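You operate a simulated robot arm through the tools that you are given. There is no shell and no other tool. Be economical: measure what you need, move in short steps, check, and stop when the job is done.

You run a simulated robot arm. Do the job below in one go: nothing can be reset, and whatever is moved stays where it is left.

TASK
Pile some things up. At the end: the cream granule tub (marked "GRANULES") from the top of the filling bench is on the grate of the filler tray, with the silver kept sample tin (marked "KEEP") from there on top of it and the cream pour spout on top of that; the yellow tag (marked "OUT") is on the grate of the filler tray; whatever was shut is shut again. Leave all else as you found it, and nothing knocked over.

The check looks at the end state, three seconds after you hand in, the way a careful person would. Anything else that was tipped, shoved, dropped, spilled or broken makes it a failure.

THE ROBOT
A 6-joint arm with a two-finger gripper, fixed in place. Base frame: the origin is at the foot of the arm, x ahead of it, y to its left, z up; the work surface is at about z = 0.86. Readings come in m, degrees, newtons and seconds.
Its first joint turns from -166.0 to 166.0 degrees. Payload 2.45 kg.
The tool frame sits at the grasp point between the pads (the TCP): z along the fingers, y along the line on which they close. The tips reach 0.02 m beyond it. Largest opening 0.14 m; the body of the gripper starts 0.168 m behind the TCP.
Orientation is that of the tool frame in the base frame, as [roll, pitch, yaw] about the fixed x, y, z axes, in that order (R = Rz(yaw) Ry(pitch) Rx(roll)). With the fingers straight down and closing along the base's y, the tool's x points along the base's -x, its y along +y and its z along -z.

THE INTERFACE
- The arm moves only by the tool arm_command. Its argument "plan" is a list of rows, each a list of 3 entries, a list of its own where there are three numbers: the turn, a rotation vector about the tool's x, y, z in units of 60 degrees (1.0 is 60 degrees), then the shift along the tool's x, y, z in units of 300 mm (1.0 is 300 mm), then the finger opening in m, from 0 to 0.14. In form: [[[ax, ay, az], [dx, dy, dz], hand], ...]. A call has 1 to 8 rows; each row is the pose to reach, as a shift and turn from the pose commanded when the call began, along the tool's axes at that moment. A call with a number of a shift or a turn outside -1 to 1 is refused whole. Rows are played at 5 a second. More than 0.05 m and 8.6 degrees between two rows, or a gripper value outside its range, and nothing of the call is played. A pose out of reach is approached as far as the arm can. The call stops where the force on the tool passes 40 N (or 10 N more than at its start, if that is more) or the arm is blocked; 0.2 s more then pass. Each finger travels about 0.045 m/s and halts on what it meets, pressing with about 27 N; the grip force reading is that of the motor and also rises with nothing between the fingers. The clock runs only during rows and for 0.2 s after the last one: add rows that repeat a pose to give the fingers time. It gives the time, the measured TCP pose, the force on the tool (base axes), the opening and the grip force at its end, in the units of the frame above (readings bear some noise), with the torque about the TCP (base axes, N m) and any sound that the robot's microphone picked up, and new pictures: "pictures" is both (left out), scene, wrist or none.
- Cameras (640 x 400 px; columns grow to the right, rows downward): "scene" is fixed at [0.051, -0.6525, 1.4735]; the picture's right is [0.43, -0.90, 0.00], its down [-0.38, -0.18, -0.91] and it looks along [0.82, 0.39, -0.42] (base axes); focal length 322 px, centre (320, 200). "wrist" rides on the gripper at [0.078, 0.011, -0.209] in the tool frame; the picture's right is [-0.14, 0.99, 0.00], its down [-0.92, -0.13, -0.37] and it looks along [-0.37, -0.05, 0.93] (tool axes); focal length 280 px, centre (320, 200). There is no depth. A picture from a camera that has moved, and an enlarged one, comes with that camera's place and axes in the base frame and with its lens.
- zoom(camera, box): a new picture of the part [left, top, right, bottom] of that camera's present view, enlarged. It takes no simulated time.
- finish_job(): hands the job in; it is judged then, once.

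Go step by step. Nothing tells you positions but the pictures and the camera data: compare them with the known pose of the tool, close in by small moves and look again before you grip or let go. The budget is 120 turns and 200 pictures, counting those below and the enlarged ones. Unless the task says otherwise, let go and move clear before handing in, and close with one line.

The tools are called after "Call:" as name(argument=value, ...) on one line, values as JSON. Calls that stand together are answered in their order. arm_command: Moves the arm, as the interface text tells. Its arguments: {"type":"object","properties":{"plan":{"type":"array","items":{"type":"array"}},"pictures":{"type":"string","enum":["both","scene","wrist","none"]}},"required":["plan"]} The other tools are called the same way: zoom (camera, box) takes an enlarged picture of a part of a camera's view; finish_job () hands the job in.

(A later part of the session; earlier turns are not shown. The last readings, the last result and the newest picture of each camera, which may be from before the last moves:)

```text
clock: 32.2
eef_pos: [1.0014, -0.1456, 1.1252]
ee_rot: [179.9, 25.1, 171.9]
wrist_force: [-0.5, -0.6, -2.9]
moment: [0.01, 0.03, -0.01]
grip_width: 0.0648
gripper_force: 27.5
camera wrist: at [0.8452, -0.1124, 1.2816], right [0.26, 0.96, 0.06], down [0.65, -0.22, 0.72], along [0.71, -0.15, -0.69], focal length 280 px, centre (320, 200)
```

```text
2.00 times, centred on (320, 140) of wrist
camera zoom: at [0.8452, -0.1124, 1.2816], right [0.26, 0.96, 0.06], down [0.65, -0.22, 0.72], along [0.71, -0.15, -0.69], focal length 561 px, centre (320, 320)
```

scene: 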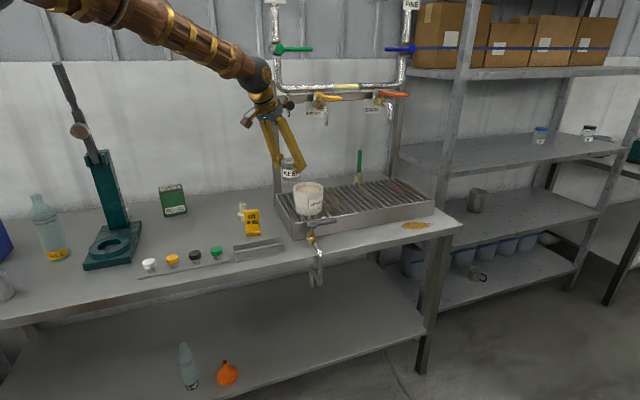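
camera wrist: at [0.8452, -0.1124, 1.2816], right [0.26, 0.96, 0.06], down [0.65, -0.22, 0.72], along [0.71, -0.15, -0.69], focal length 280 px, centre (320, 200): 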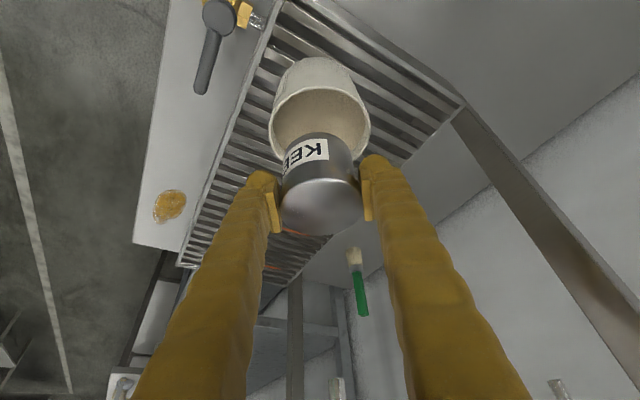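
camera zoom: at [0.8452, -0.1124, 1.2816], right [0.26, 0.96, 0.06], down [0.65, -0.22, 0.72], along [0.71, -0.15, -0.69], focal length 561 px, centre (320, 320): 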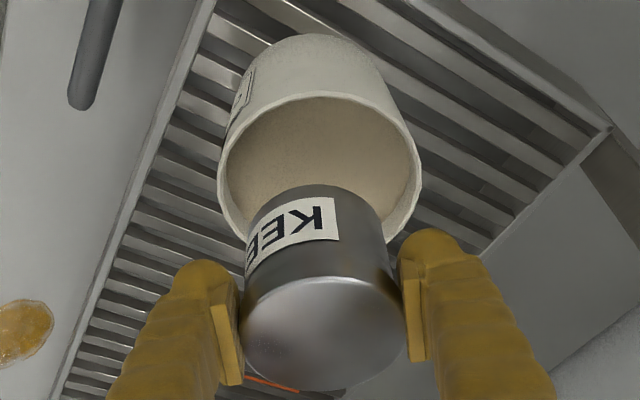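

The tub's centre is about (1.002, -0.142), so the tin is lined up. I'll lower it slowly.

Call:
arm_command(plan=[[[0, 0, 0], [0.02, 0.004, 0.045], 0.05], [[0, 0, 0], [0.042, 0.008, 0.09], 0.05], [[0, 0, 0], [0.058, 0.008, 0.125], 0.05], [[0, 0, 0], [0.065, 0.008, 0.14], 0.05], [[0, 0, 0], [0.065, 0.008, 0.14], 0.05]], pictures="none")

Call:
zoom(camera="scene", box=[260, 120, 360, 220])

```text
clock: 33.4
eef_pos: [1.0011, -0.1429, 1.0795]
ee_rot: [179.9, 25.1, 171.9]
wrist_force: [-0.3, -0.4, -0.7]
moment: [0.01, -0.04, 0.02]
grip_width: 0.0645
gripper_force: 27.4
```

```text
4.00 times, centred on (310, 170) of scene
camera zoom: at [0.051, -0.6525, 1.4735], right [0.43, -0.9, 0.0], down [-0.38, -0.18, -0.91], along [0.82, 0.39, -0.42], focal length 1289 px, centre (360, 320)
```

zoom: 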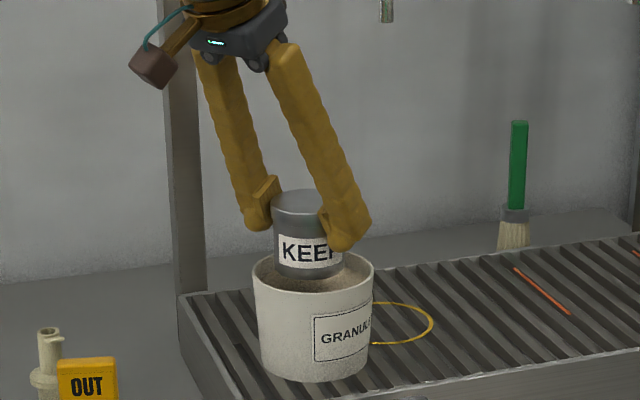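

The tin is lined up. Lowering further in small steps.

Call:
arm_command(plan=[[[0, 0, 0], [0.0042, 0, 0.009], 0.05], [[0, 0, 0], [0.0085, 0, 0.018], 0.05], [[0, 0, 0], [0.0113, 0, 0.024], 0.05], [[0, 0, 0], [0.0113, 0, 0.024], 0.05]], pictures="none")

```text
clock: 34.4
eef_pos: [1.0011, -0.144, 1.0733]
ee_rot: [-179.9, 25.3, 171.9]
wrist_force: [0.5, -1.4, 18.0]
moment: [0.17, 0.12, 0.02]
grip_width: 0.0647
gripper_force: 27.4
```

Contact at about z 1.073. I'll check what is touching.

Call:
zoom(camera="scene", box=[280, 160, 340, 220])

Call:
zoom(camera="wrist", box=[220, 80, 420, 280])

```text
6.67 times, centred on (310, 190) of scene
camera zoom: at [0.051, -0.6525, 1.4735], right [0.43, -0.9, 0.0], down [-0.38, -0.18, -0.91], along [0.82, 0.39, -0.42], focal length 2148 px, centre (387, 267)
```

zoom: 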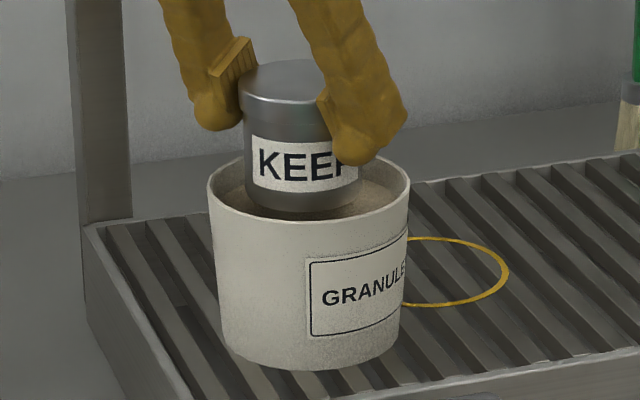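

```text
2.00 times, centred on (320, 180) of wrist
camera zoom: at [0.8446, -0.1107, 1.229], right [0.26, 0.96, 0.06], down [0.65, -0.22, 0.73], along [0.71, -0.15, -0.68], focal length 561 px, centre (320, 240)
```

zoom: 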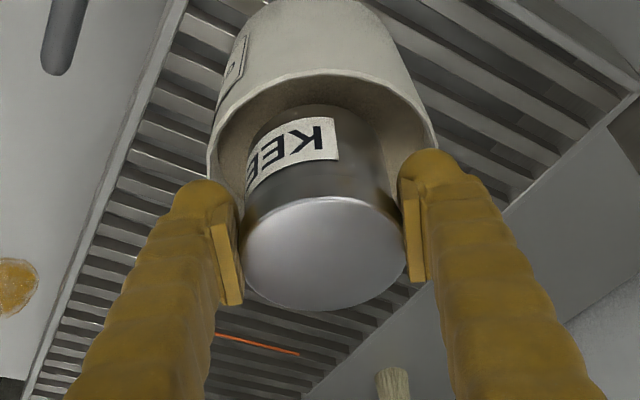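

The tin sits on the granules inside the rim. I'll ease the pressure and open.

Call:
arm_command(plan=[[[0, 0, 0], [-0.003, 0, -0.0065], 0.05], [[0, 0, 0], [-0.003, 0, -0.0065], 0.07], [[0, 0, 0], [-0.003, 0, -0.0065], 0.085], [[0, 0, 0], [-0.003, 0, -0.0065], 0.1], [[0, 0, 0], [-0.003, 0, -0.0065], 0.1]])

```text
clock: 35.6
eef_pos: [1.0013, -0.1452, 1.0733]
ee_rot: [180.0, 25.1, 171.9]
wrist_force: [0.1, 0.2, -0.9]
moment: [0.01, 0.0, 0.0]
grip_width: 0.1003
gripper_force: 0.1
camera wrist: at [0.8442, -0.1105, 1.2293], right [0.26, 0.96, 0.06], down [0.65, -0.22, 0.72], along [0.71, -0.15, -0.69], focal length 280 px, centre (320, 200)
```

scene: 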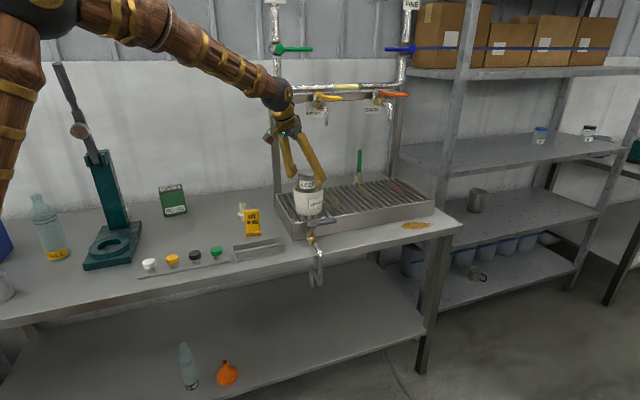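
wrist: 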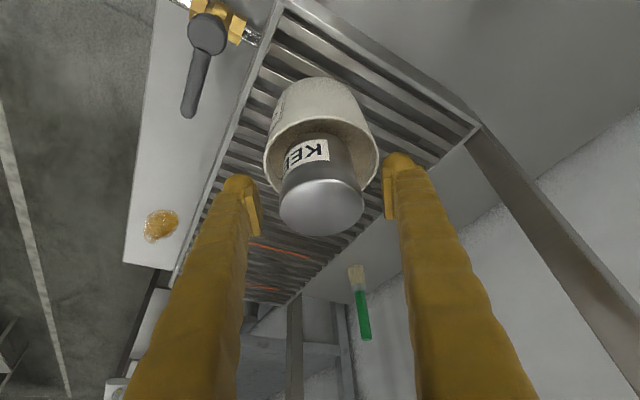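

Stable. I'll retreat along the tool axis and go left toward the spout.

Call:
arm_command(plan=[[[0, 0, 0], [0, 0, -0.1], 0.1], [[0, 0, 0], [0, 0, -0.23], 0.1], [[0, 0, 0], [0, 0, -0.36], 0.1], [[0, 0, 0], [0, 0, -0.48], 0.1], [[0, 0, 0], [0, 0.12, -0.48], 0.1], [[0, 0, 0], [0, 0.27, -0.48], 0.1], [[0, 0, 0], [0, 0.42, -0.48], 0.1], [[0, 0, 0], [0, 0.57, -0.48], 0.1]])

Call:
zoom(camera="scene", box=[220, 160, 340, 240])

```text
clock: 37.4
eef_pos: [0.9637, 0.0344, 1.2043]
ee_rot: [180.0, 25.1, 171.8]
wrist_force: [-0.7, 0.2, -0.9]
moment: [0.01, 0.04, -0.01]
grip_width: 0.0999
gripper_force: 0.0
camera wrist: at [0.8074, 0.0681, 1.3603], right [0.26, 0.96, 0.06], down [0.65, -0.22, 0.72], along [0.71, -0.15, -0.69], focal length 280 px, centre (320, 200)
```

scene: 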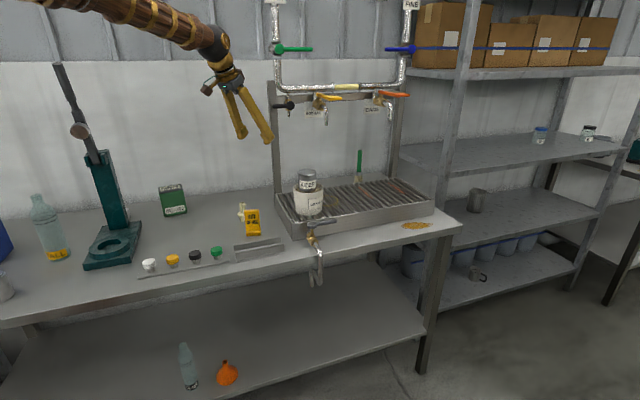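
wrist: 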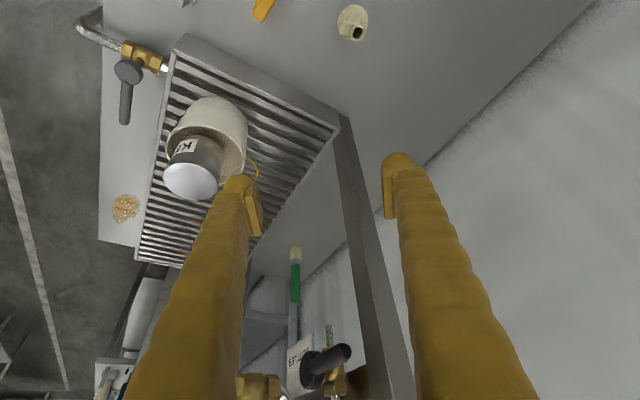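

```text
5.00 times, centred on (280, 200) of scene
camera zoom: at [0.051, -0.6525, 1.4735], right [0.43, -0.9, 0.0], down [-0.38, -0.18, -0.91], along [0.82, 0.39, -0.42], focal length 1611 px, centre (520, 200)
```

zoom: 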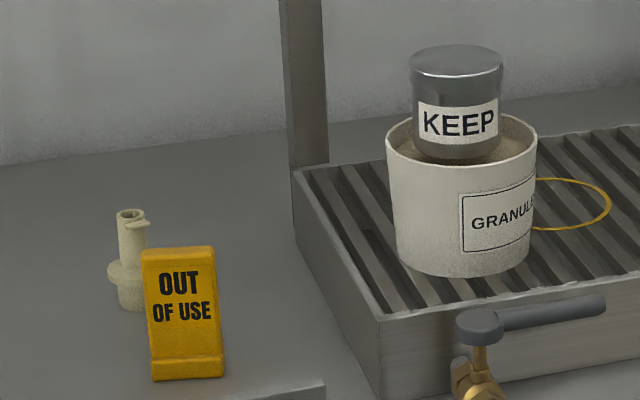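

The stack looks good so far. Next I need the orientation of the spout's side lip, so I'll zoom in.

Call:
zoom(camera="wrist", box=[312, 0, 392, 50])

Call:
zoom(camera="scene", box=[230, 195, 270, 240])

```text
8.00 times, centred on (352, 25) of wrist
camera zoom: at [0.8074, 0.0681, 1.3603], right [0.26, 0.96, 0.06], down [0.65, -0.22, 0.72], along [0.71, -0.15, -0.69], focal length 2243 px, centre (64, 1600)
```

zoom: 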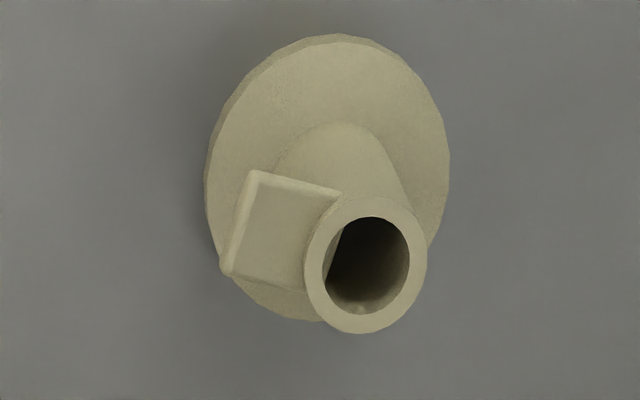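

```text
8.89 times, centred on (250, 218) of scene
camera zoom: at [0.051, -0.6525, 1.4735], right [0.43, -0.9, 0.0], down [-0.38, -0.18, -0.91], along [0.82, 0.39, -0.42], focal length 2865 px, centre (942, 44)
```

zoom: 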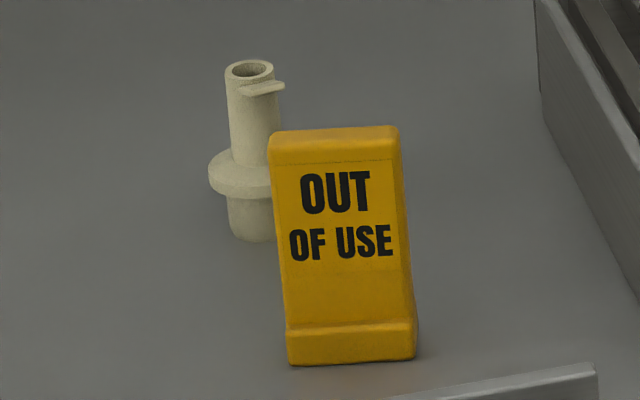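

The lip is a plate pointing roughly toward -y, at about -113°. I'll grip the neck with the closing axis across it, at a heading of about +67°, and rotate there in two steps.

Call:
arm_command(plan=[[[-0.04, 0, -0.085], [0.024, 0.017, 0.012], 0.08], [[-0.079, 0, -0.17], [0.048, 0.034, 0.024], 0.07], [[-0.119, 0, -0.255], [0.072, 0.05, 0.035], 0.07], [[-0.159, 0, -0.34], [0.096, 0.067, 0.047], 0.07], [[-0.198, 0, -0.425], [0.12, 0.084, 0.059], 0.07], [[-0.238, 0, -0.51], [0.144, 0.1, 0.07], 0.07], [[-0.278, 0, -0.595], [0.168, 0.118, 0.082], 0.07], [[-0.317, 0, -0.68], [0.192, 0.135, 0.094], 0.07]], pictures="none")

```text
clock: 39.2
eef_pos: [0.9318, 0.0795, 1.1566]
ee_rot: [-179.8, 25.1, -143.0]
wrist_force: [0.9, -0.3, 0.3]
moment: [0.0, 0.02, 0.01]
grip_width: 0.07
gripper_force: 0.0
```

Call:
arm_command(plan=[[[-0.035, 0, -0.075], [0.018, 0.011, 0.075], 0.07], [[-0.07, 0, -0.15], [0.036, 0.022, 0.15], 0.07], [[-0.105, 0, -0.225], [0.054, 0.033, 0.225], 0.07], [[-0.14, 0, -0.3], [0.072, 0.044, 0.3], 0.07], [[-0.175, 0, -0.375], [0.09, 0.055, 0.375], 0.07], [[-0.211, 0, -0.453], [0.109, 0.066, 0.453], 0.07], [[-0.211, 0, -0.453], [0.109, 0.066, 0.453], 0.07]])

```text
clock: 40.8
eef_pos: [0.9412, 0.1109, 1.0198]
ee_rot: [-179.9, 25.1, -113.1]
wrist_force: [0.2, -0.4, 0.1]
moment: [-0.03, 0.02, 0.02]
grip_width: 0.0698
gripper_force: 0.1
camera wrist: at [0.8684, -0.0309, 1.1753], right [-0.86, 0.5, 0.06], down [0.38, 0.57, 0.72], along [0.33, 0.65, -0.69], focal length 280 px, centre (320, 200)
```

scene: 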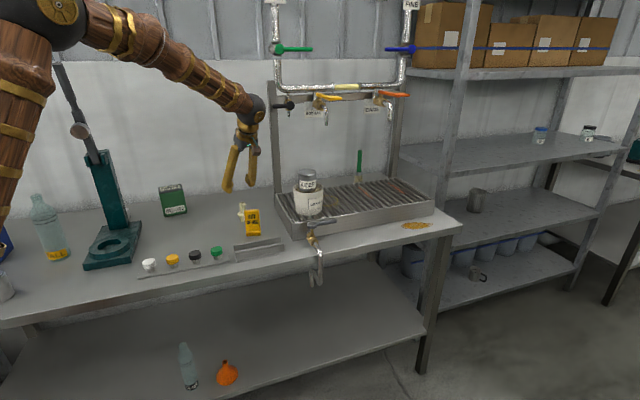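
wrist: 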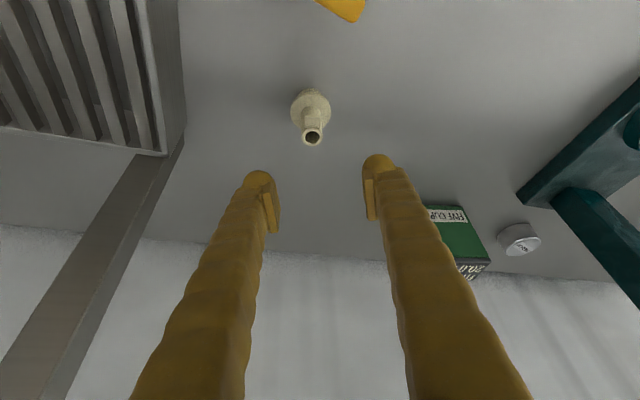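

Call:
zoom(camera="wrist", box=[270, 75, 350, 165])

```text
4.44 times, centred on (310, 120) of wrist
camera zoom: at [0.8684, -0.0309, 1.1753], right [-0.86, 0.5, 0.06], down [0.38, 0.57, 0.72], along [0.33, 0.65, -0.69], focal length 1246 px, centre (364, 556)
```

zoom: 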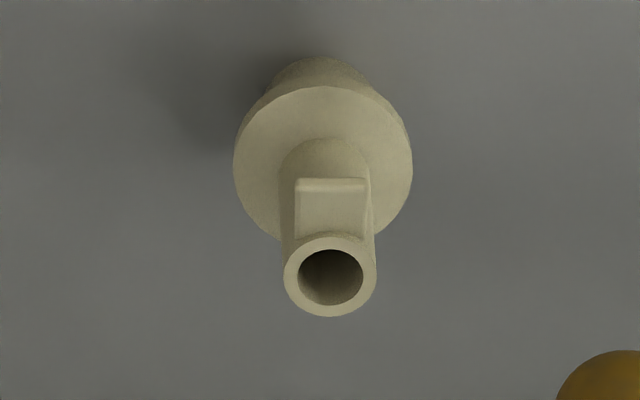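

The lip now lines up with the tool plane. I'm descending around the neck at z 0.922.

Call:
arm_command(plan=[[[0, 0, 0], [0.047, -0.002, 0.1], 0.07], [[0, 0, 0], [0.094, -0.004, 0.2], 0.07], [[0, 0, 0], [0.14, -0.006, 0.295], 0.07], [[0, 0, 0], [0.14, -0.006, 0.295], 0.07]])

Call:
zoom(camera="scene", box=[210, 180, 290, 240])

```text
clock: 41.8
eef_pos: [0.9386, 0.1099, 0.9216]
ee_rot: [-179.7, 25.0, -113.0]
wrist_force: [0.1, -0.4, -0.1]
moment: [0.0, 0.02, 0.0]
grip_width: 0.0699
gripper_force: 0.0
camera wrist: at [0.8656, -0.0321, 1.0773], right [-0.86, 0.5, 0.06], down [0.38, 0.57, 0.72], along [0.33, 0.65, -0.69], focal length 280 px, centre (320, 200)
```

scene: 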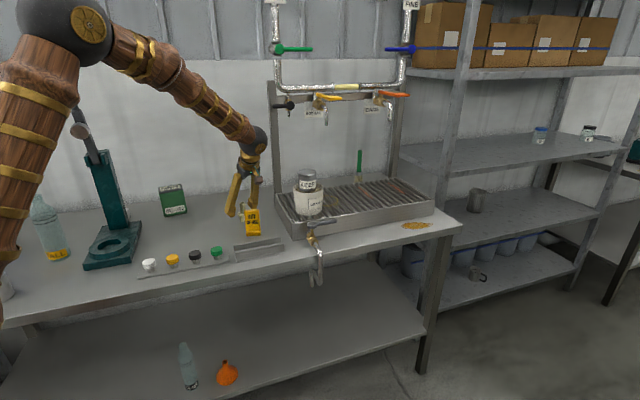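
wrist: 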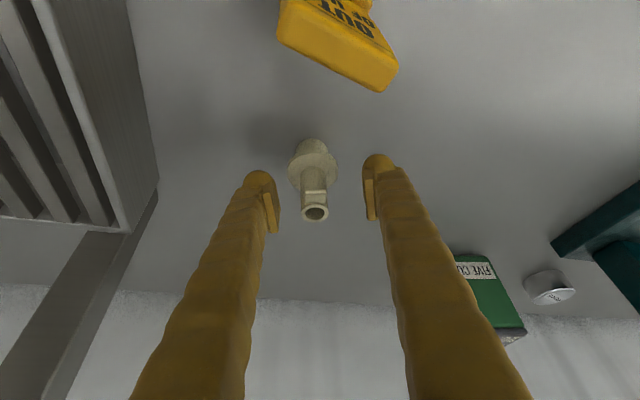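

```text
6.67 times, centred on (250, 210) of scene
camera zoom: at [0.051, -0.6525, 1.4735], right [0.43, -0.9, 0.0], down [-0.38, -0.18, -0.91], along [0.82, 0.39, -0.42], focal length 2148 px, centre (787, 133)
```

zoom: 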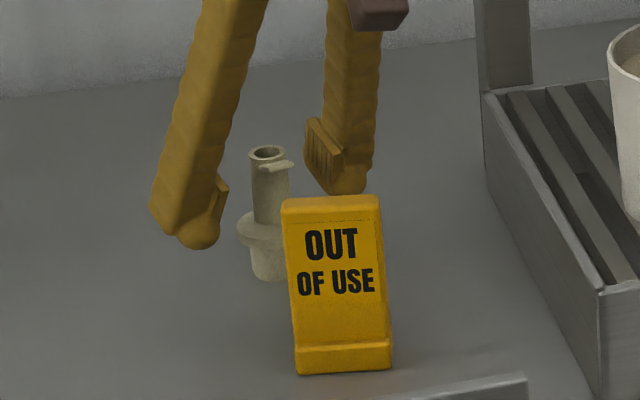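

Centring by 4 mm, then closing on the neck.

Call:
arm_command(plan=[[[0, 0, 0], [0, -0.012, 0], 0.07], [[0, 0, 0], [0, -0.012, 0], 0.05], [[0, 0, 0], [0, -0.012, 0], 0.012], [[0, 0, 0], [0, -0.012, 0], 0.012], [[0, 0, 0], [0, -0.012, 0], 0.012], [[0, 0, 0], [0, -0.012, 0], 0.012], [[0, 0, 0], [0, -0.012, 0], 0.012]], pictures="wrist")

Call:
zoom(camera="scene", box=[210, 180, 290, 240])

```text
clock: 43.4
eef_pos: [0.9427, 0.1104, 0.9214]
ee_rot: [-180.0, 25.1, -112.9]
wrist_force: [-0.1, 0.3, 0.3]
moment: [-0.03, -0.01, 0.0]
grip_width: 0.0196
gripper_force: 26.1
camera wrist: at [0.8704, -0.0327, 1.0771], right [-0.86, 0.5, 0.06], down [0.38, 0.57, 0.72], along [0.33, 0.65, -0.69], focal length 280 px, centre (320, 200)
```

wrist: 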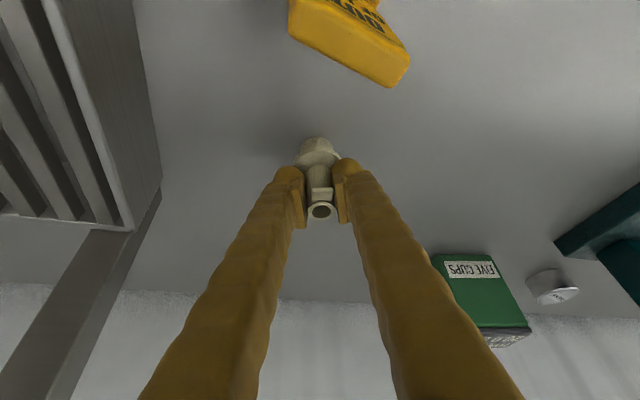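

```text
6.67 times, centred on (250, 210) of scene
camera zoom: at [0.051, -0.6525, 1.4735], right [0.43, -0.9, 0.0], down [-0.38, -0.18, -0.91], along [0.82, 0.39, -0.42], focal length 2148 px, centre (787, 133)
```

zoom: 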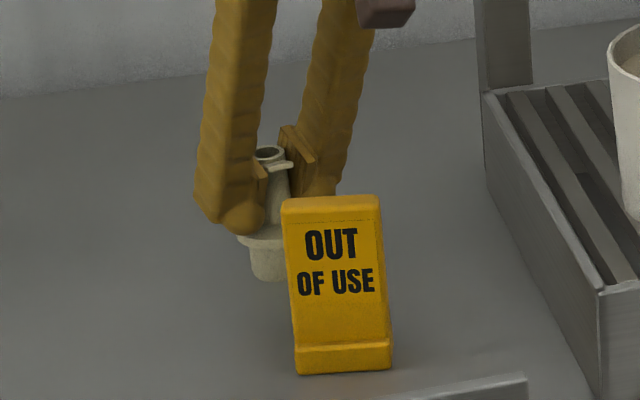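

Gripped at 20 mm on the neck. Lifting straight up.

Call:
arm_command(plan=[[[0, 0, 0], [-0.03, 0, -0.06], 0.012], [[0, 0, 0], [-0.08, 0, -0.17], 0.012], [[0, 0, 0], [-0.13, 0, -0.28], 0.012], [[0, 0, 0], [-0.18, 0, -0.39], 0.012], [[0, 0, 0], [-0.235, 0, -0.5], 0.012], [[0, 0, 0], [-0.285, 0, -0.61], 0.012], [[0, 0, 0], [-0.34, 0, -0.725], 0.012], [[0, 0, 0], [-0.38, 0, -0.815], 0.012]])

```text
clock: 45.2
eef_pos: [0.946, 0.1099, 1.1915]
ee_rot: [-179.8, 25.0, -113.1]
wrist_force: [0.1, 0.1, -0.7]
moment: [0.03, 0.02, 0.05]
grip_width: 0.02
gripper_force: 27.1
camera wrist: at [0.8734, -0.0319, 1.3472], right [-0.86, 0.5, 0.06], down [0.38, 0.57, 0.72], along [0.33, 0.65, -0.69], focal length 280 px, centre (320, 200)
```

scene: 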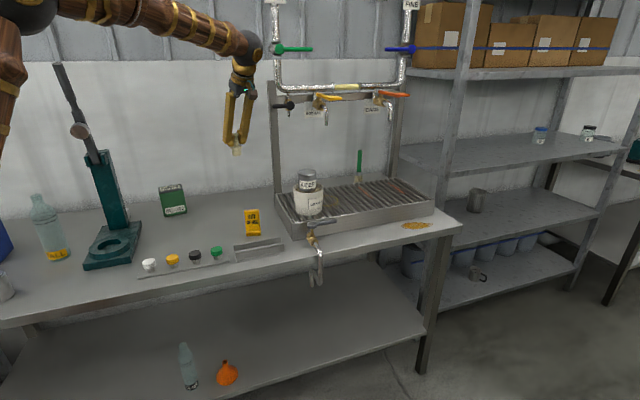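
wrist: 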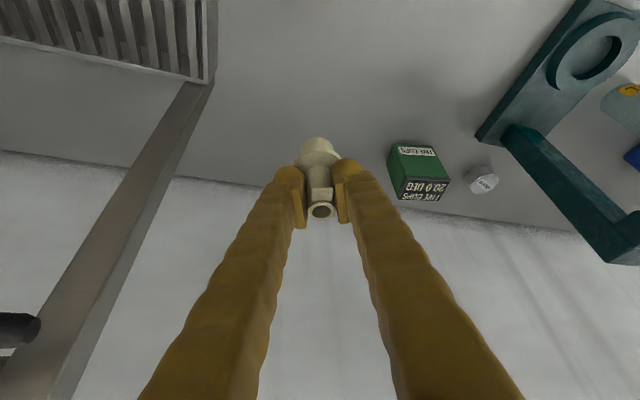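

Turning back toward a heading of 10° while moving next to the stack.

Call:
arm_command(plan=[[[0.03, 0, 0.065], [0.04, -0.02, -0.022], 0.012], [[0.08, 0, 0.172], [0.11, -0.052, -0.058], 0.012], [[0.133, 0, 0.285], [0.18, -0.087, -0.096], 0.012], [[0.187, 0, 0.4], [0.25, -0.122, -0.135], 0.012], [[0.24, 0, 0.515], [0.325, -0.156, -0.173], 0.012], [[0.294, 0, 0.63], [0.395, -0.19, -0.21], 0.012], [[0.348, 0, 0.746], [0.47, -0.225, -0.25], 0.012], [[0.4015, 0, 0.861], [0.542, -0.26, -0.289], 0.012]])

```text
clock: 47.0
eef_pos: [0.9449, -0.0903, 1.2001]
ee_rot: [-180.0, 25.1, -170.2]
wrist_force: [0.5, 0.0, -0.3]
moment: [0.02, 0.01, -0.02]
grip_width: 0.0196
gripper_force: 26.9
camera wrist: at [0.7856, -0.1055, 1.3568], right [-0.05, 1.0, 0.06], down [0.69, -0.01, 0.72], along [0.72, 0.07, -0.69], focal length 280 px, centre (320, 200)
```

scene: 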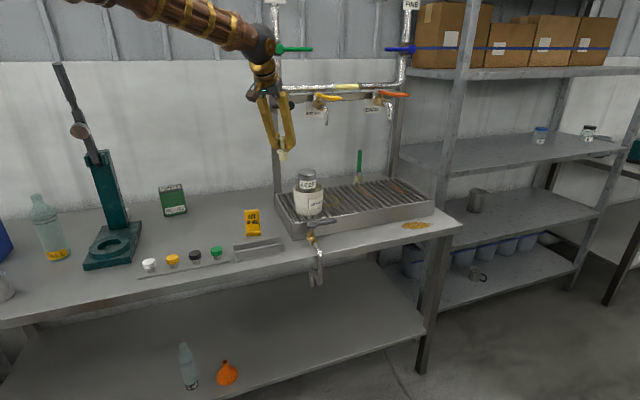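
wrist: 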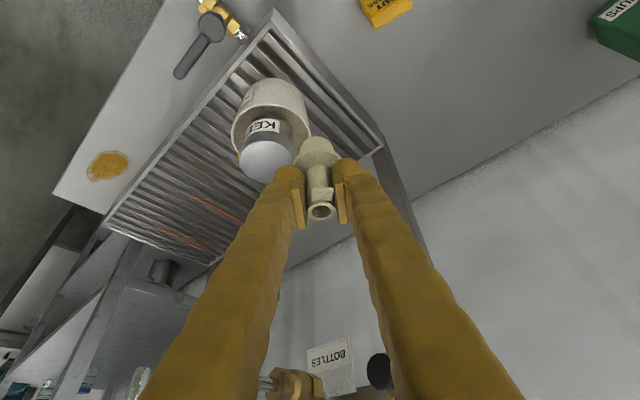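

The tin's top centre is at about (0.999, -0.147). Moving the spout above it.

Call:
arm_command(plan=[[[0, 0, 0], [-0.025, -0.055, 0.02], 0.012], [[0, 0, 0], [-0.06, -0.13, 0.05], 0.012], [[0, 0, 0], [-0.098, -0.217, 0.09], 0.012], [[0, 0, 0], [-0.098, -0.217, 0.138], 0.012], [[0, 0, 0], [-0.098, -0.217, 0.138], 0.012]])

Call:
zoom(camera="scene", box=[270, 110, 350, 220])

Call:
zoom(camera="wrist", box=[240, 60, 400, 240])

```text
clock: 48.2
eef_pos: [0.9981, -0.1464, 1.1748]
ee_rot: [-180.0, 25.1, -170.1]
wrist_force: [0.4, -0.3, 0.2]
moment: [0.03, -0.04, 0.01]
grip_width: 0.0197
gripper_force: 26.7
camera wrist: at [0.8396, -0.1632, 1.3301], right [-0.05, 1.0, 0.06], down [0.69, -0.01, 0.72], along [0.72, 0.07, -0.69], focal length 280 px, centre (320, 200)
```

scene: 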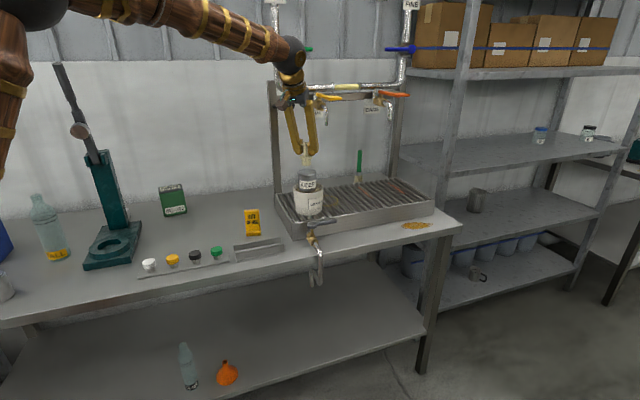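
wrist: 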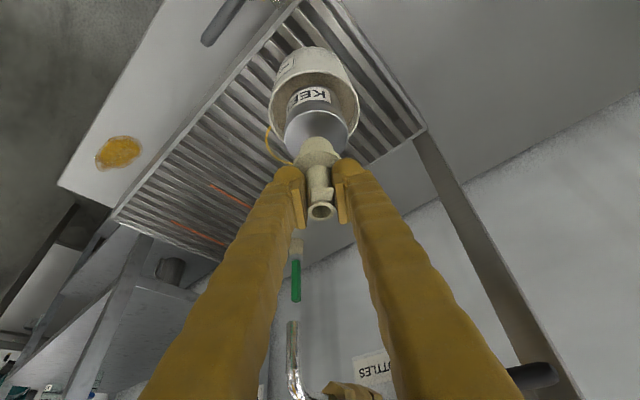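

```text
3.64 times, centred on (310, 165) of scene
camera zoom: at [0.051, -0.6525, 1.4735], right [0.43, -0.9, 0.0], down [-0.38, -0.18, -0.91], along [0.82, 0.39, -0.42], focal length 1172 px, centre (356, 327)
```

zoom: 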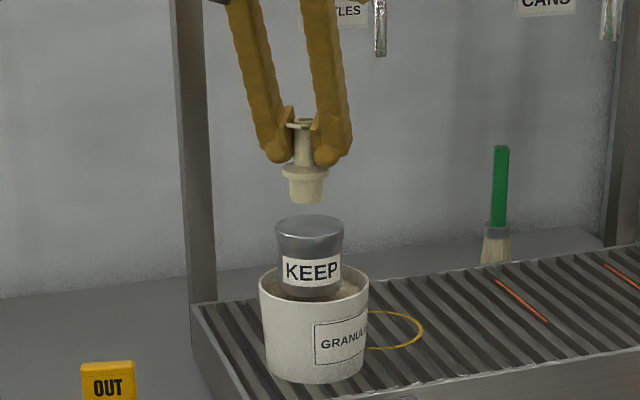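

```text
2.22 times, centred on (320, 150) of wrist
camera zoom: at [0.8396, -0.1632, 1.3301], right [-0.05, 1.0, 0.06], down [0.69, -0.01, 0.72], along [0.72, 0.07, -0.69], focal length 623 px, centre (320, 311)
```

zoom: 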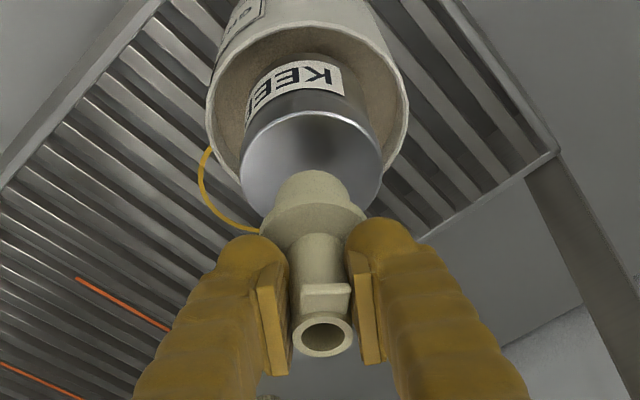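

Aligned within about 3 mm. Lowering slowly.

Call:
arm_command(plan=[[[0, 0, 0], [0.009, -0.003, 0.03], 0.012], [[0, 0, 0], [0.018, -0.005, 0.055], 0.012], [[0, 0, 0], [0.024, -0.005, 0.074], 0.012], [[0, 0, 0], [0.024, -0.005, 0.074], 0.012]], pictures="none")

Call:
zoom(camera="scene", box=[280, 130, 340, 220])

```text
clock: 49.2
eef_pos: [1.0019, -0.1486, 1.1512]
ee_rot: [-179.9, 25.1, -170.1]
wrist_force: [0.3, -0.2, -0.4]
moment: [-0.01, 0.01, -0.01]
grip_width: 0.0198
gripper_force: 26.9
```

```text
4.44 times, centred on (310, 175) of scene
camera zoom: at [0.051, -0.6525, 1.4735], right [0.43, -0.9, 0.0], down [-0.38, -0.18, -0.91], along [0.82, 0.39, -0.42], focal length 1432 px, centre (364, 311)
```

zoom: 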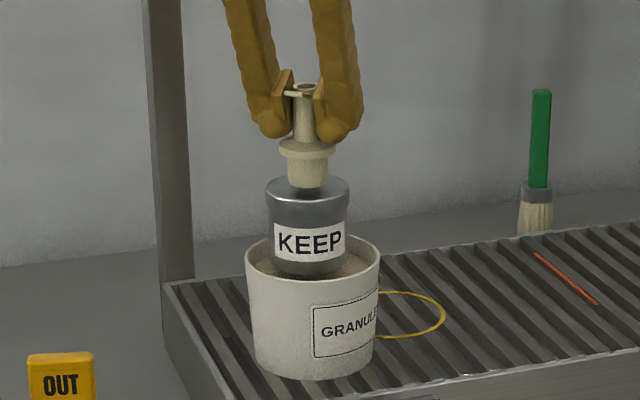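

A few millimetres remain, so I'll take finer steps.

Call:
arm_command(plan=[[[0, 0, 0], [0.0028, 0, 0.006], 0.012], [[0, 0, 0], [0.0049, 0, 0.0106], 0.012], [[0, 0, 0], [0.0063, 0, 0.0136], 0.012], [[0, 0, 0], [0.0063, 0, 0.0136], 0.012]], pictures="none")

```text
clock: 50.2
eef_pos: [1.0024, -0.1472, 1.1468]
ee_rot: [-180.0, 25.0, -170.1]
wrist_force: [-0.3, -0.4, -0.4]
moment: [0.0, 0.02, -0.02]
grip_width: 0.0198
gripper_force: 26.7
```

Call:
arm_command(plan=[[[0, 0, 0], [0.002, 0, 0.0045], 0.012], [[0, 0, 0], [0.0035, 0, 0.0075], 0.012], [[0, 0, 0], [0.0035, 0, 0.0075], 0.012]], pictures="none")

Call:
zoom(camera="scene", box=[280, 140, 340, 200])

```text
clock: 51.0
eef_pos: [1.0031, -0.1477, 1.1452]
ee_rot: [-179.9, 25.2, -170.1]
wrist_force: [-2.1, -0.6, 10.2]
moment: [0.0, 0.1, 0.03]
grip_width: 0.0196
gripper_force: 26.8
```

```text
6.67 times, centred on (310, 170) of scene
camera zoom: at [0.051, -0.6525, 1.4735], right [0.43, -0.9, 0.0], down [-0.38, -0.18, -0.91], along [0.82, 0.39, -0.42], focal length 2148 px, centre (387, 400)
```

zoom: 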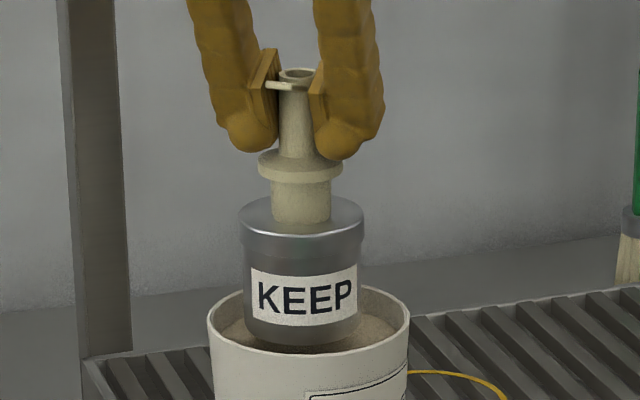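

Seated and centred. I'll ease off and open.

Call:
arm_command(plan=[[[0, 0, 0], [-0.0012, 0, -0.0026], 0.012], [[0, 0, 0], [-0.0012, 0, -0.0026], 0.025], [[0, 0, 0], [-0.0012, 0, -0.0026], 0.04], [[0, 0, 0], [-0.0012, 0, -0.0026], 0.06], [[0, 0, 0], [-0.0012, 0, -0.0026], 0.06]], pictures="wrist")

Call:
zoom(camera="scene", box=[280, 140, 340, 200])

```text
clock: 52.2
eef_pos: [1.0041, -0.1482, 1.1451]
ee_rot: [-179.9, 25.1, -170.1]
wrist_force: [0.1, 1.1, -0.5]
moment: [-0.02, -0.04, 0.02]
grip_width: 0.0604
gripper_force: 0.0
camera wrist: at [0.8439, -0.1646, 1.3009], right [-0.05, 1.0, 0.06], down [0.69, -0.01, 0.72], along [0.72, 0.07, -0.69], focal length 280 px, centre (320, 200)
```

wrist: 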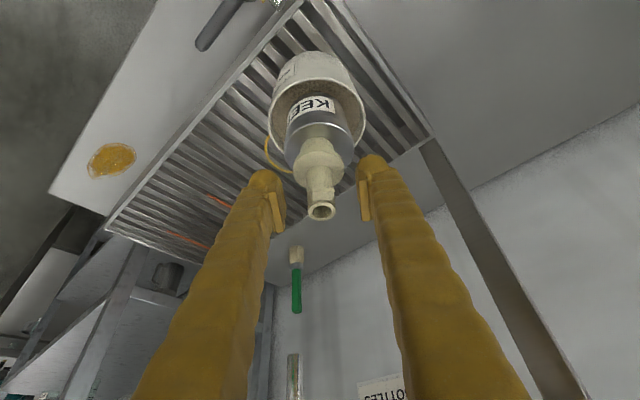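

```text
6.67 times, centred on (310, 170) of scene
camera zoom: at [0.051, -0.6525, 1.4735], right [0.43, -0.9, 0.0], down [-0.38, -0.18, -0.91], along [0.82, 0.39, -0.42], focal length 2148 px, centre (387, 400)
```

zoom: 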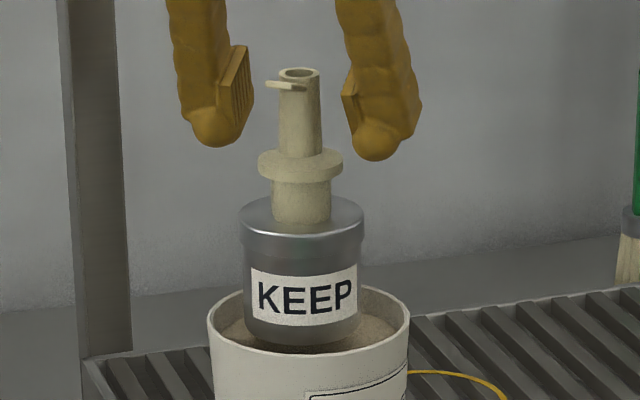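

The spout stands firmly. I'll retreat and move to the tag.

Call:
arm_command(plan=[[[0, 0, 0], [0, 0, -0.05], 0.06], [[0, 0, 0], [0, 0, -0.16], 0.06], [[0, 0, 0], [0, 0, -0.27], 0.06], [[0, 0, 0], [0.03, 0, -0.38], 0.06], [[0, 0, 0], [0.12, 0.08, -0.38], 0.06], [[0, 0, 0], [0.21, 0.2, -0.36], 0.06], [[0, 0, 0], [0.3, 0.33, -0.3], 0.06], [[0, 0, 0], [0.36, 0.45, -0.24], 0.06]])

Call:
zoom(camera="wrist", box=[240, 0, 400, 120])

```text
refused: row 7 steps farther than a row can; nothing moved
```

```text
3.33 times, centred on (320, 60) of wrist
camera zoom: at [0.8439, -0.1646, 1.3009], right [-0.05, 1.0, 0.06], down [0.69, -0.01, 0.72], along [0.72, 0.07, -0.69], focal length 935 px, centre (320, 667)
```

zoom: 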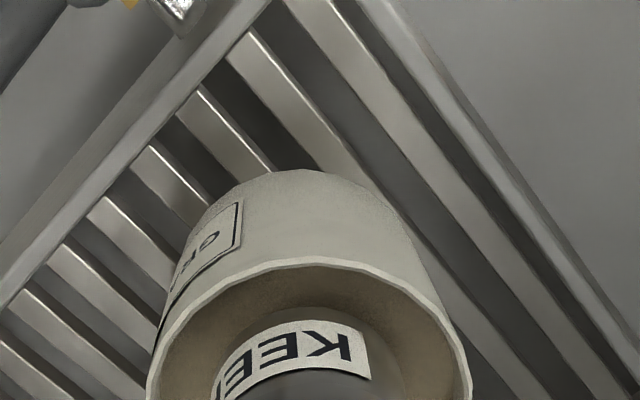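

A step was slightly too long, so I'm resending the retreat with smaller steps.

Call:
arm_command(plan=[[[0, 0, 0], [0, 0, -0.05], 0.06], [[0, 0, 0], [0, 0, -0.16], 0.06], [[0, 0, 0], [0, 0, -0.27], 0.06], [[0, 0, 0], [0.03, 0, -0.38], 0.06], [[0, 0, 0], [0.1, 0.08, -0.39], 0.06], [[0, 0, 0], [0.18, 0.18, -0.38], 0.06], [[0, 0, 0], [0.26, 0.28, -0.36], 0.06], [[0, 0, 0], [0.34, 0.38, -0.34], 0.06]])

Call:
zoom(camera="scene", box=[220, 140, 340, 250])

```text
clock: 54.0
eef_pos: [0.8505, -0.0598, 1.1937]
ee_rot: [180.0, 25.2, -170.1]
wrist_force: [0.5, -1.1, 0.3]
moment: [0.01, -0.04, 0.01]
grip_width: 0.0601
gripper_force: 0.0
camera wrist: at [0.6917, -0.0757, 1.3502], right [-0.05, 1.0, 0.06], down [0.69, -0.01, 0.72], along [0.72, 0.07, -0.69], focal length 280 px, centre (320, 200)
```

scene: 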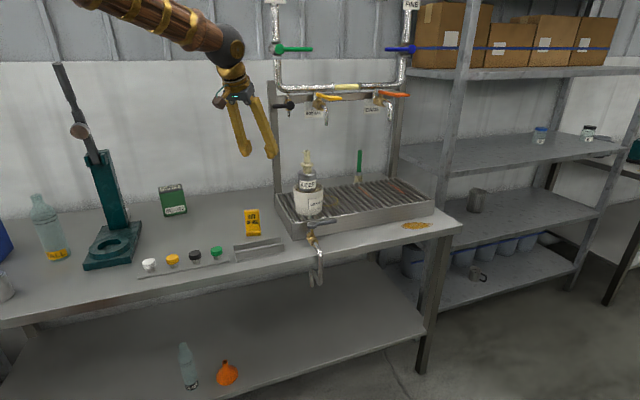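
wrist: 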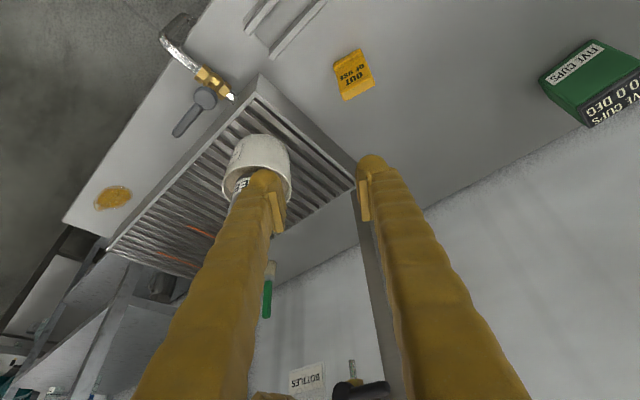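

```text
3.64 times, centred on (280, 195) of scene
camera zoom: at [0.051, -0.6525, 1.4735], right [0.43, -0.9, 0.0], down [-0.38, -0.18, -0.91], along [0.82, 0.39, -0.42], focal length 1172 px, centre (466, 218)
```

zoom: 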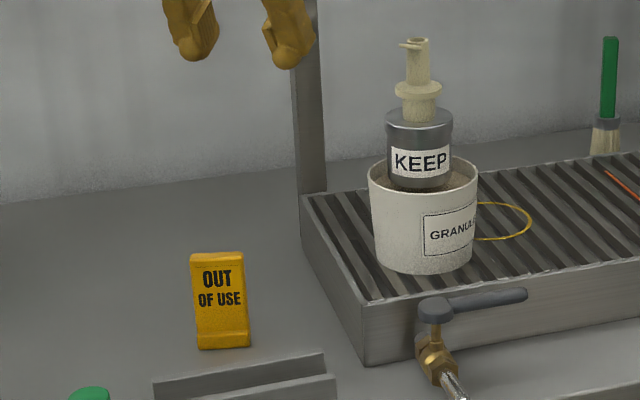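

Call:
zoom(camera="wrist", box=[310, 35, 400, 115])

Call:
zoom(camera="scene", box=[235, 200, 270, 240])

```text
5.00 times, centred on (355, 75) of wrist
camera zoom: at [0.6917, -0.0757, 1.3502], right [-0.05, 1.0, 0.06], down [0.69, -0.01, 0.72], along [0.72, 0.07, -0.69], focal length 1402 px, centre (145, 825)
```

zoom: 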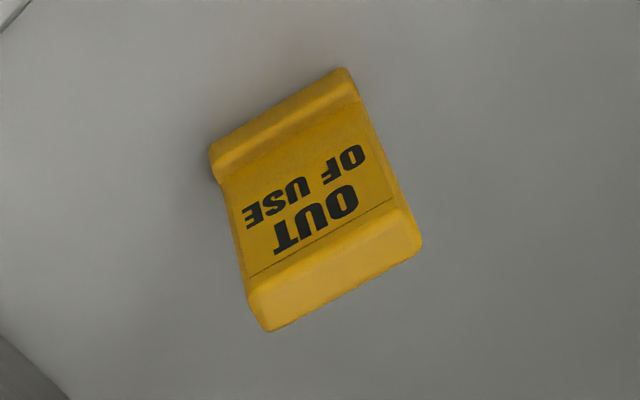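

```text
10.00 times, centred on (252, 220) of scene
camera zoom: at [0.051, -0.6525, 1.4735], right [0.43, -0.9, 0.0], down [-0.38, -0.18, -0.91], along [0.82, 0.39, -0.42], focal length 3223 px, centre (995, 0)
```

zoom: 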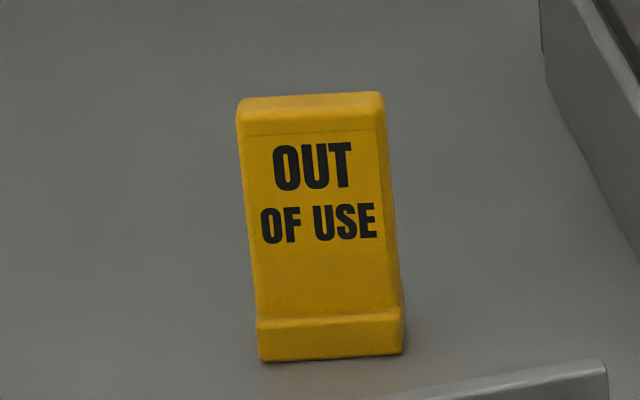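

The tag stands upright, about 51 mm wide with its width axis at about 127°, and its top is at z 0.945. I'll grip across its width with a heading of 37°, so I'm moving above it.

Call:
arm_command(plan=[[[-0.024, 0, -0.051], [0.013, 0.029, 0.069], 0.07], [[-0.048, 0, -0.102], [0.026, 0.057, 0.138], 0.08], [[-0.071, 0, -0.153], [0.039, 0.086, 0.208], 0.09], [[-0.095, 0, -0.204], [0.052, 0.115, 0.277], 0.09], [[-0.119, 0, -0.255], [0.065, 0.143, 0.346], 0.09], [[-0.143, 0, -0.306], [0.078, 0.172, 0.415], 0.09], [[-0.166, 0, -0.357], [0.091, 0.2, 0.485], 0.09], [[-0.19, 0, -0.408], [0.104, 0.229, 0.554], 0.09]], pictures="wrist")

Call:
zoom(camera="wrist", box=[240, 40, 400, 200])

```text
clock: 55.8
eef_pos: [0.8802, 0.018, 1.028]
ee_rot: [-179.8, 25.0, -142.9]
wrist_force: [-0.7, 0.2, 0.2]
moment: [0.0, 0.01, 0.01]
grip_width: 0.0898
gripper_force: 0.0
camera wrist: at [0.745, -0.0687, 1.1847], right [-0.5, 0.87, 0.06], down [0.62, 0.31, 0.73], along [0.61, 0.39, -0.69], focal length 280 px, centre (320, 200)
```

wrist: 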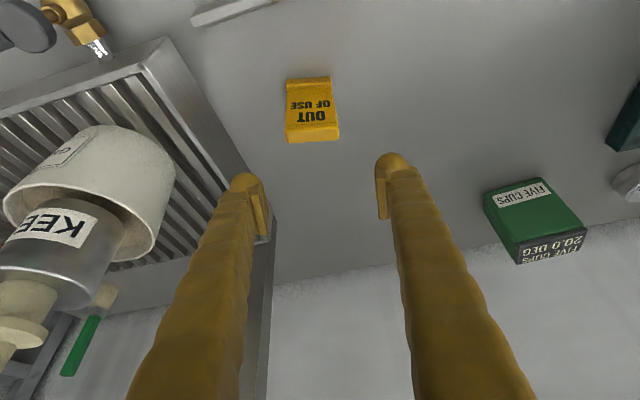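

```text
2.50 times, centred on (320, 120) of wrist
camera zoom: at [0.745, -0.0687, 1.1847], right [-0.5, 0.87, 0.06], down [0.62, 0.31, 0.73], along [0.61, 0.39, -0.69], focal length 701 px, centre (320, 400)
```

zoom: 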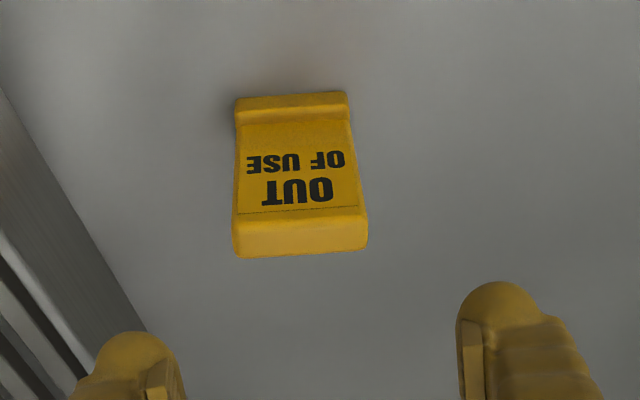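

The tag's top centre is at (0.878, 0.013) and it's 20 mm thick. I'm descending around it.

Call:
arm_command(plan=[[[0, 0, 0], [0.05, -0.009, 0.09], 0.09], [[0, 0, 0], [0.1, -0.009, 0.18], 0.09], [[0, 0, 0], [0.14, -0.009, 0.26], 0.09], [[0, 0, 0], [0.179, -0.009, 0.343], 0.09], [[0, 0, 0], [0.179, -0.009, 0.343], 0.09]])

Call:
zoom(camera="wrist", box=[220, 80, 420, 240])

```text
clock: 57.0
eef_pos: [0.8796, 0.0128, 0.914]
ee_rot: [-179.9, 25.1, -143.1]
wrist_force: [0.8, 0.6, 0.5]
moment: [-0.01, -0.01, 0.02]
grip_width: 0.09
gripper_force: 0.1
camera wrist: at [0.7451, -0.075, 1.0703], right [-0.5, 0.87, 0.06], down [0.62, 0.31, 0.72], along [0.61, 0.39, -0.69], focal length 280 px, centre (320, 200)
```

scene: 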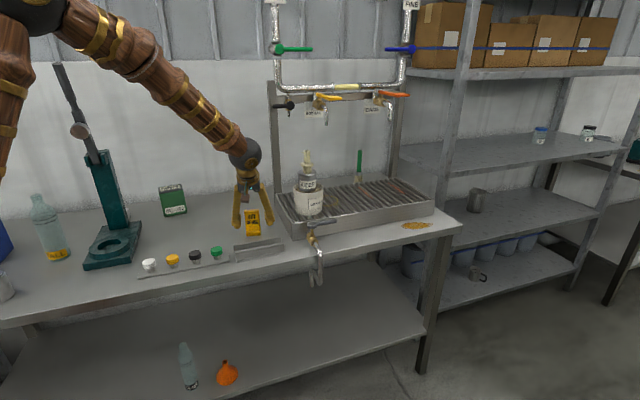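
wrist: 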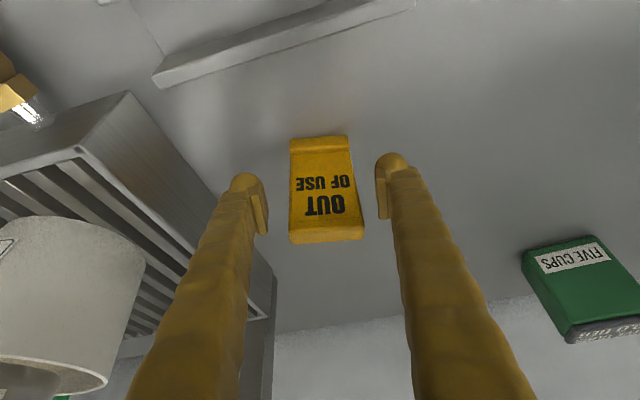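

```text
2.50 times, centred on (320, 160) of wrist
camera zoom: at [0.7451, -0.075, 1.0703], right [-0.5, 0.87, 0.06], down [0.62, 0.31, 0.72], along [0.61, 0.39, -0.69], focal length 701 px, centre (320, 300)
```

zoom: 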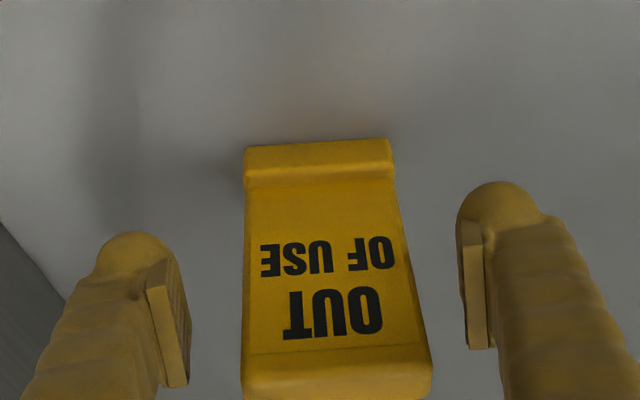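

Centred. Closing on the tag.

Call:
arm_command(plan=[[[0, 0, 0], [0, 0, 0], 0.07], [[0, 0, 0], [0, 0, 0], 0.04], [[0, 0, 0], [0, 0, 0], 0.035], [[0, 0, 0], [0, 0, 0], 0.035], [[0, 0, 0], [0, 0, 0], 0.035], [[0, 0, 0], [0, 0, 0], 0.035]], pictures="wrist")

```text
clock: 58.4
eef_pos: [0.8789, 0.0114, 0.9145]
ee_rot: [-179.9, 25.1, -143.0]
wrist_force: [0.2, -0.5, 0.6]
moment: [0.02, 0.03, 0.03]
grip_width: 0.0532
gripper_force: 27.1
camera wrist: at [0.7452, -0.0749, 1.0705], right [-0.5, 0.87, 0.06], down [0.62, 0.31, 0.72], along [0.61, 0.39, -0.69], focal length 280 px, centre (320, 200)
```

wrist: 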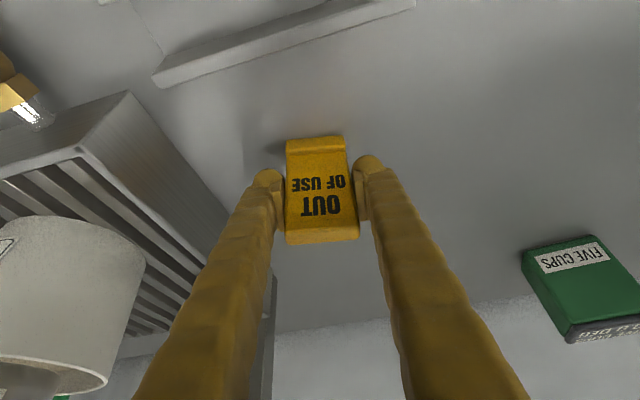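

Gripped at 53 mm. I'll lift straight up, then back away to go around the front of the stack.

Call:
arm_command(plan=[[[0, 0, 0], [-0.03, 0, -0.065], 0.035], [[0, 0, 0], [-0.08, 0, -0.17], 0.035], [[0, 0, 0], [-0.135, 0, -0.29], 0.035], [[0, 0, 0], [-0.195, 0, -0.42], 0.035], [[0, 0, 0], [-0.254, 0, -0.544], 0.035], [[0, 0, 0], [-0.15, 0, -0.59], 0.035], [[0, 0, 0], [-0.05, 0, -0.64], 0.035], [[0, 0, 0], [0.048, 0, -0.685], 0.035]])

```text
clock: 60.2
eef_pos: [0.7974, -0.0474, 1.0976]
ee_rot: [-179.8, 25.1, -143.0]
wrist_force: [1.1, 0.1, -1.5]
moment: [0.02, -0.02, -0.02]
grip_width: 0.0534
gripper_force: 27.1
camera wrist: at [0.6617, -0.1338, 1.254], right [-0.5, 0.87, 0.06], down [0.62, 0.31, 0.72], along [0.61, 0.39, -0.69], focal length 280 px, centre (320, 200)
```

scene: 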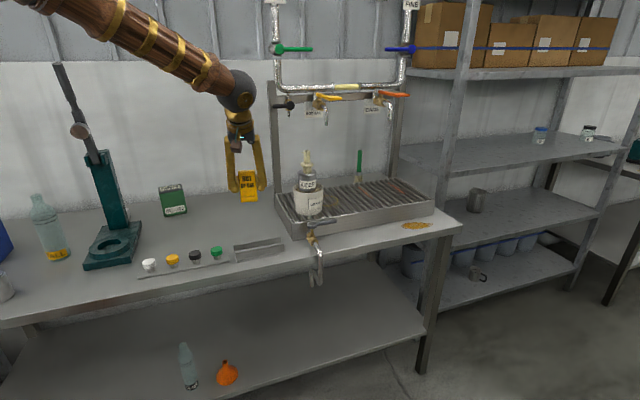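
wrist: 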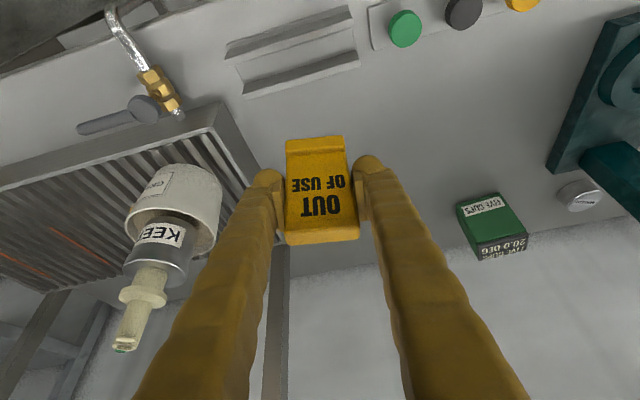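

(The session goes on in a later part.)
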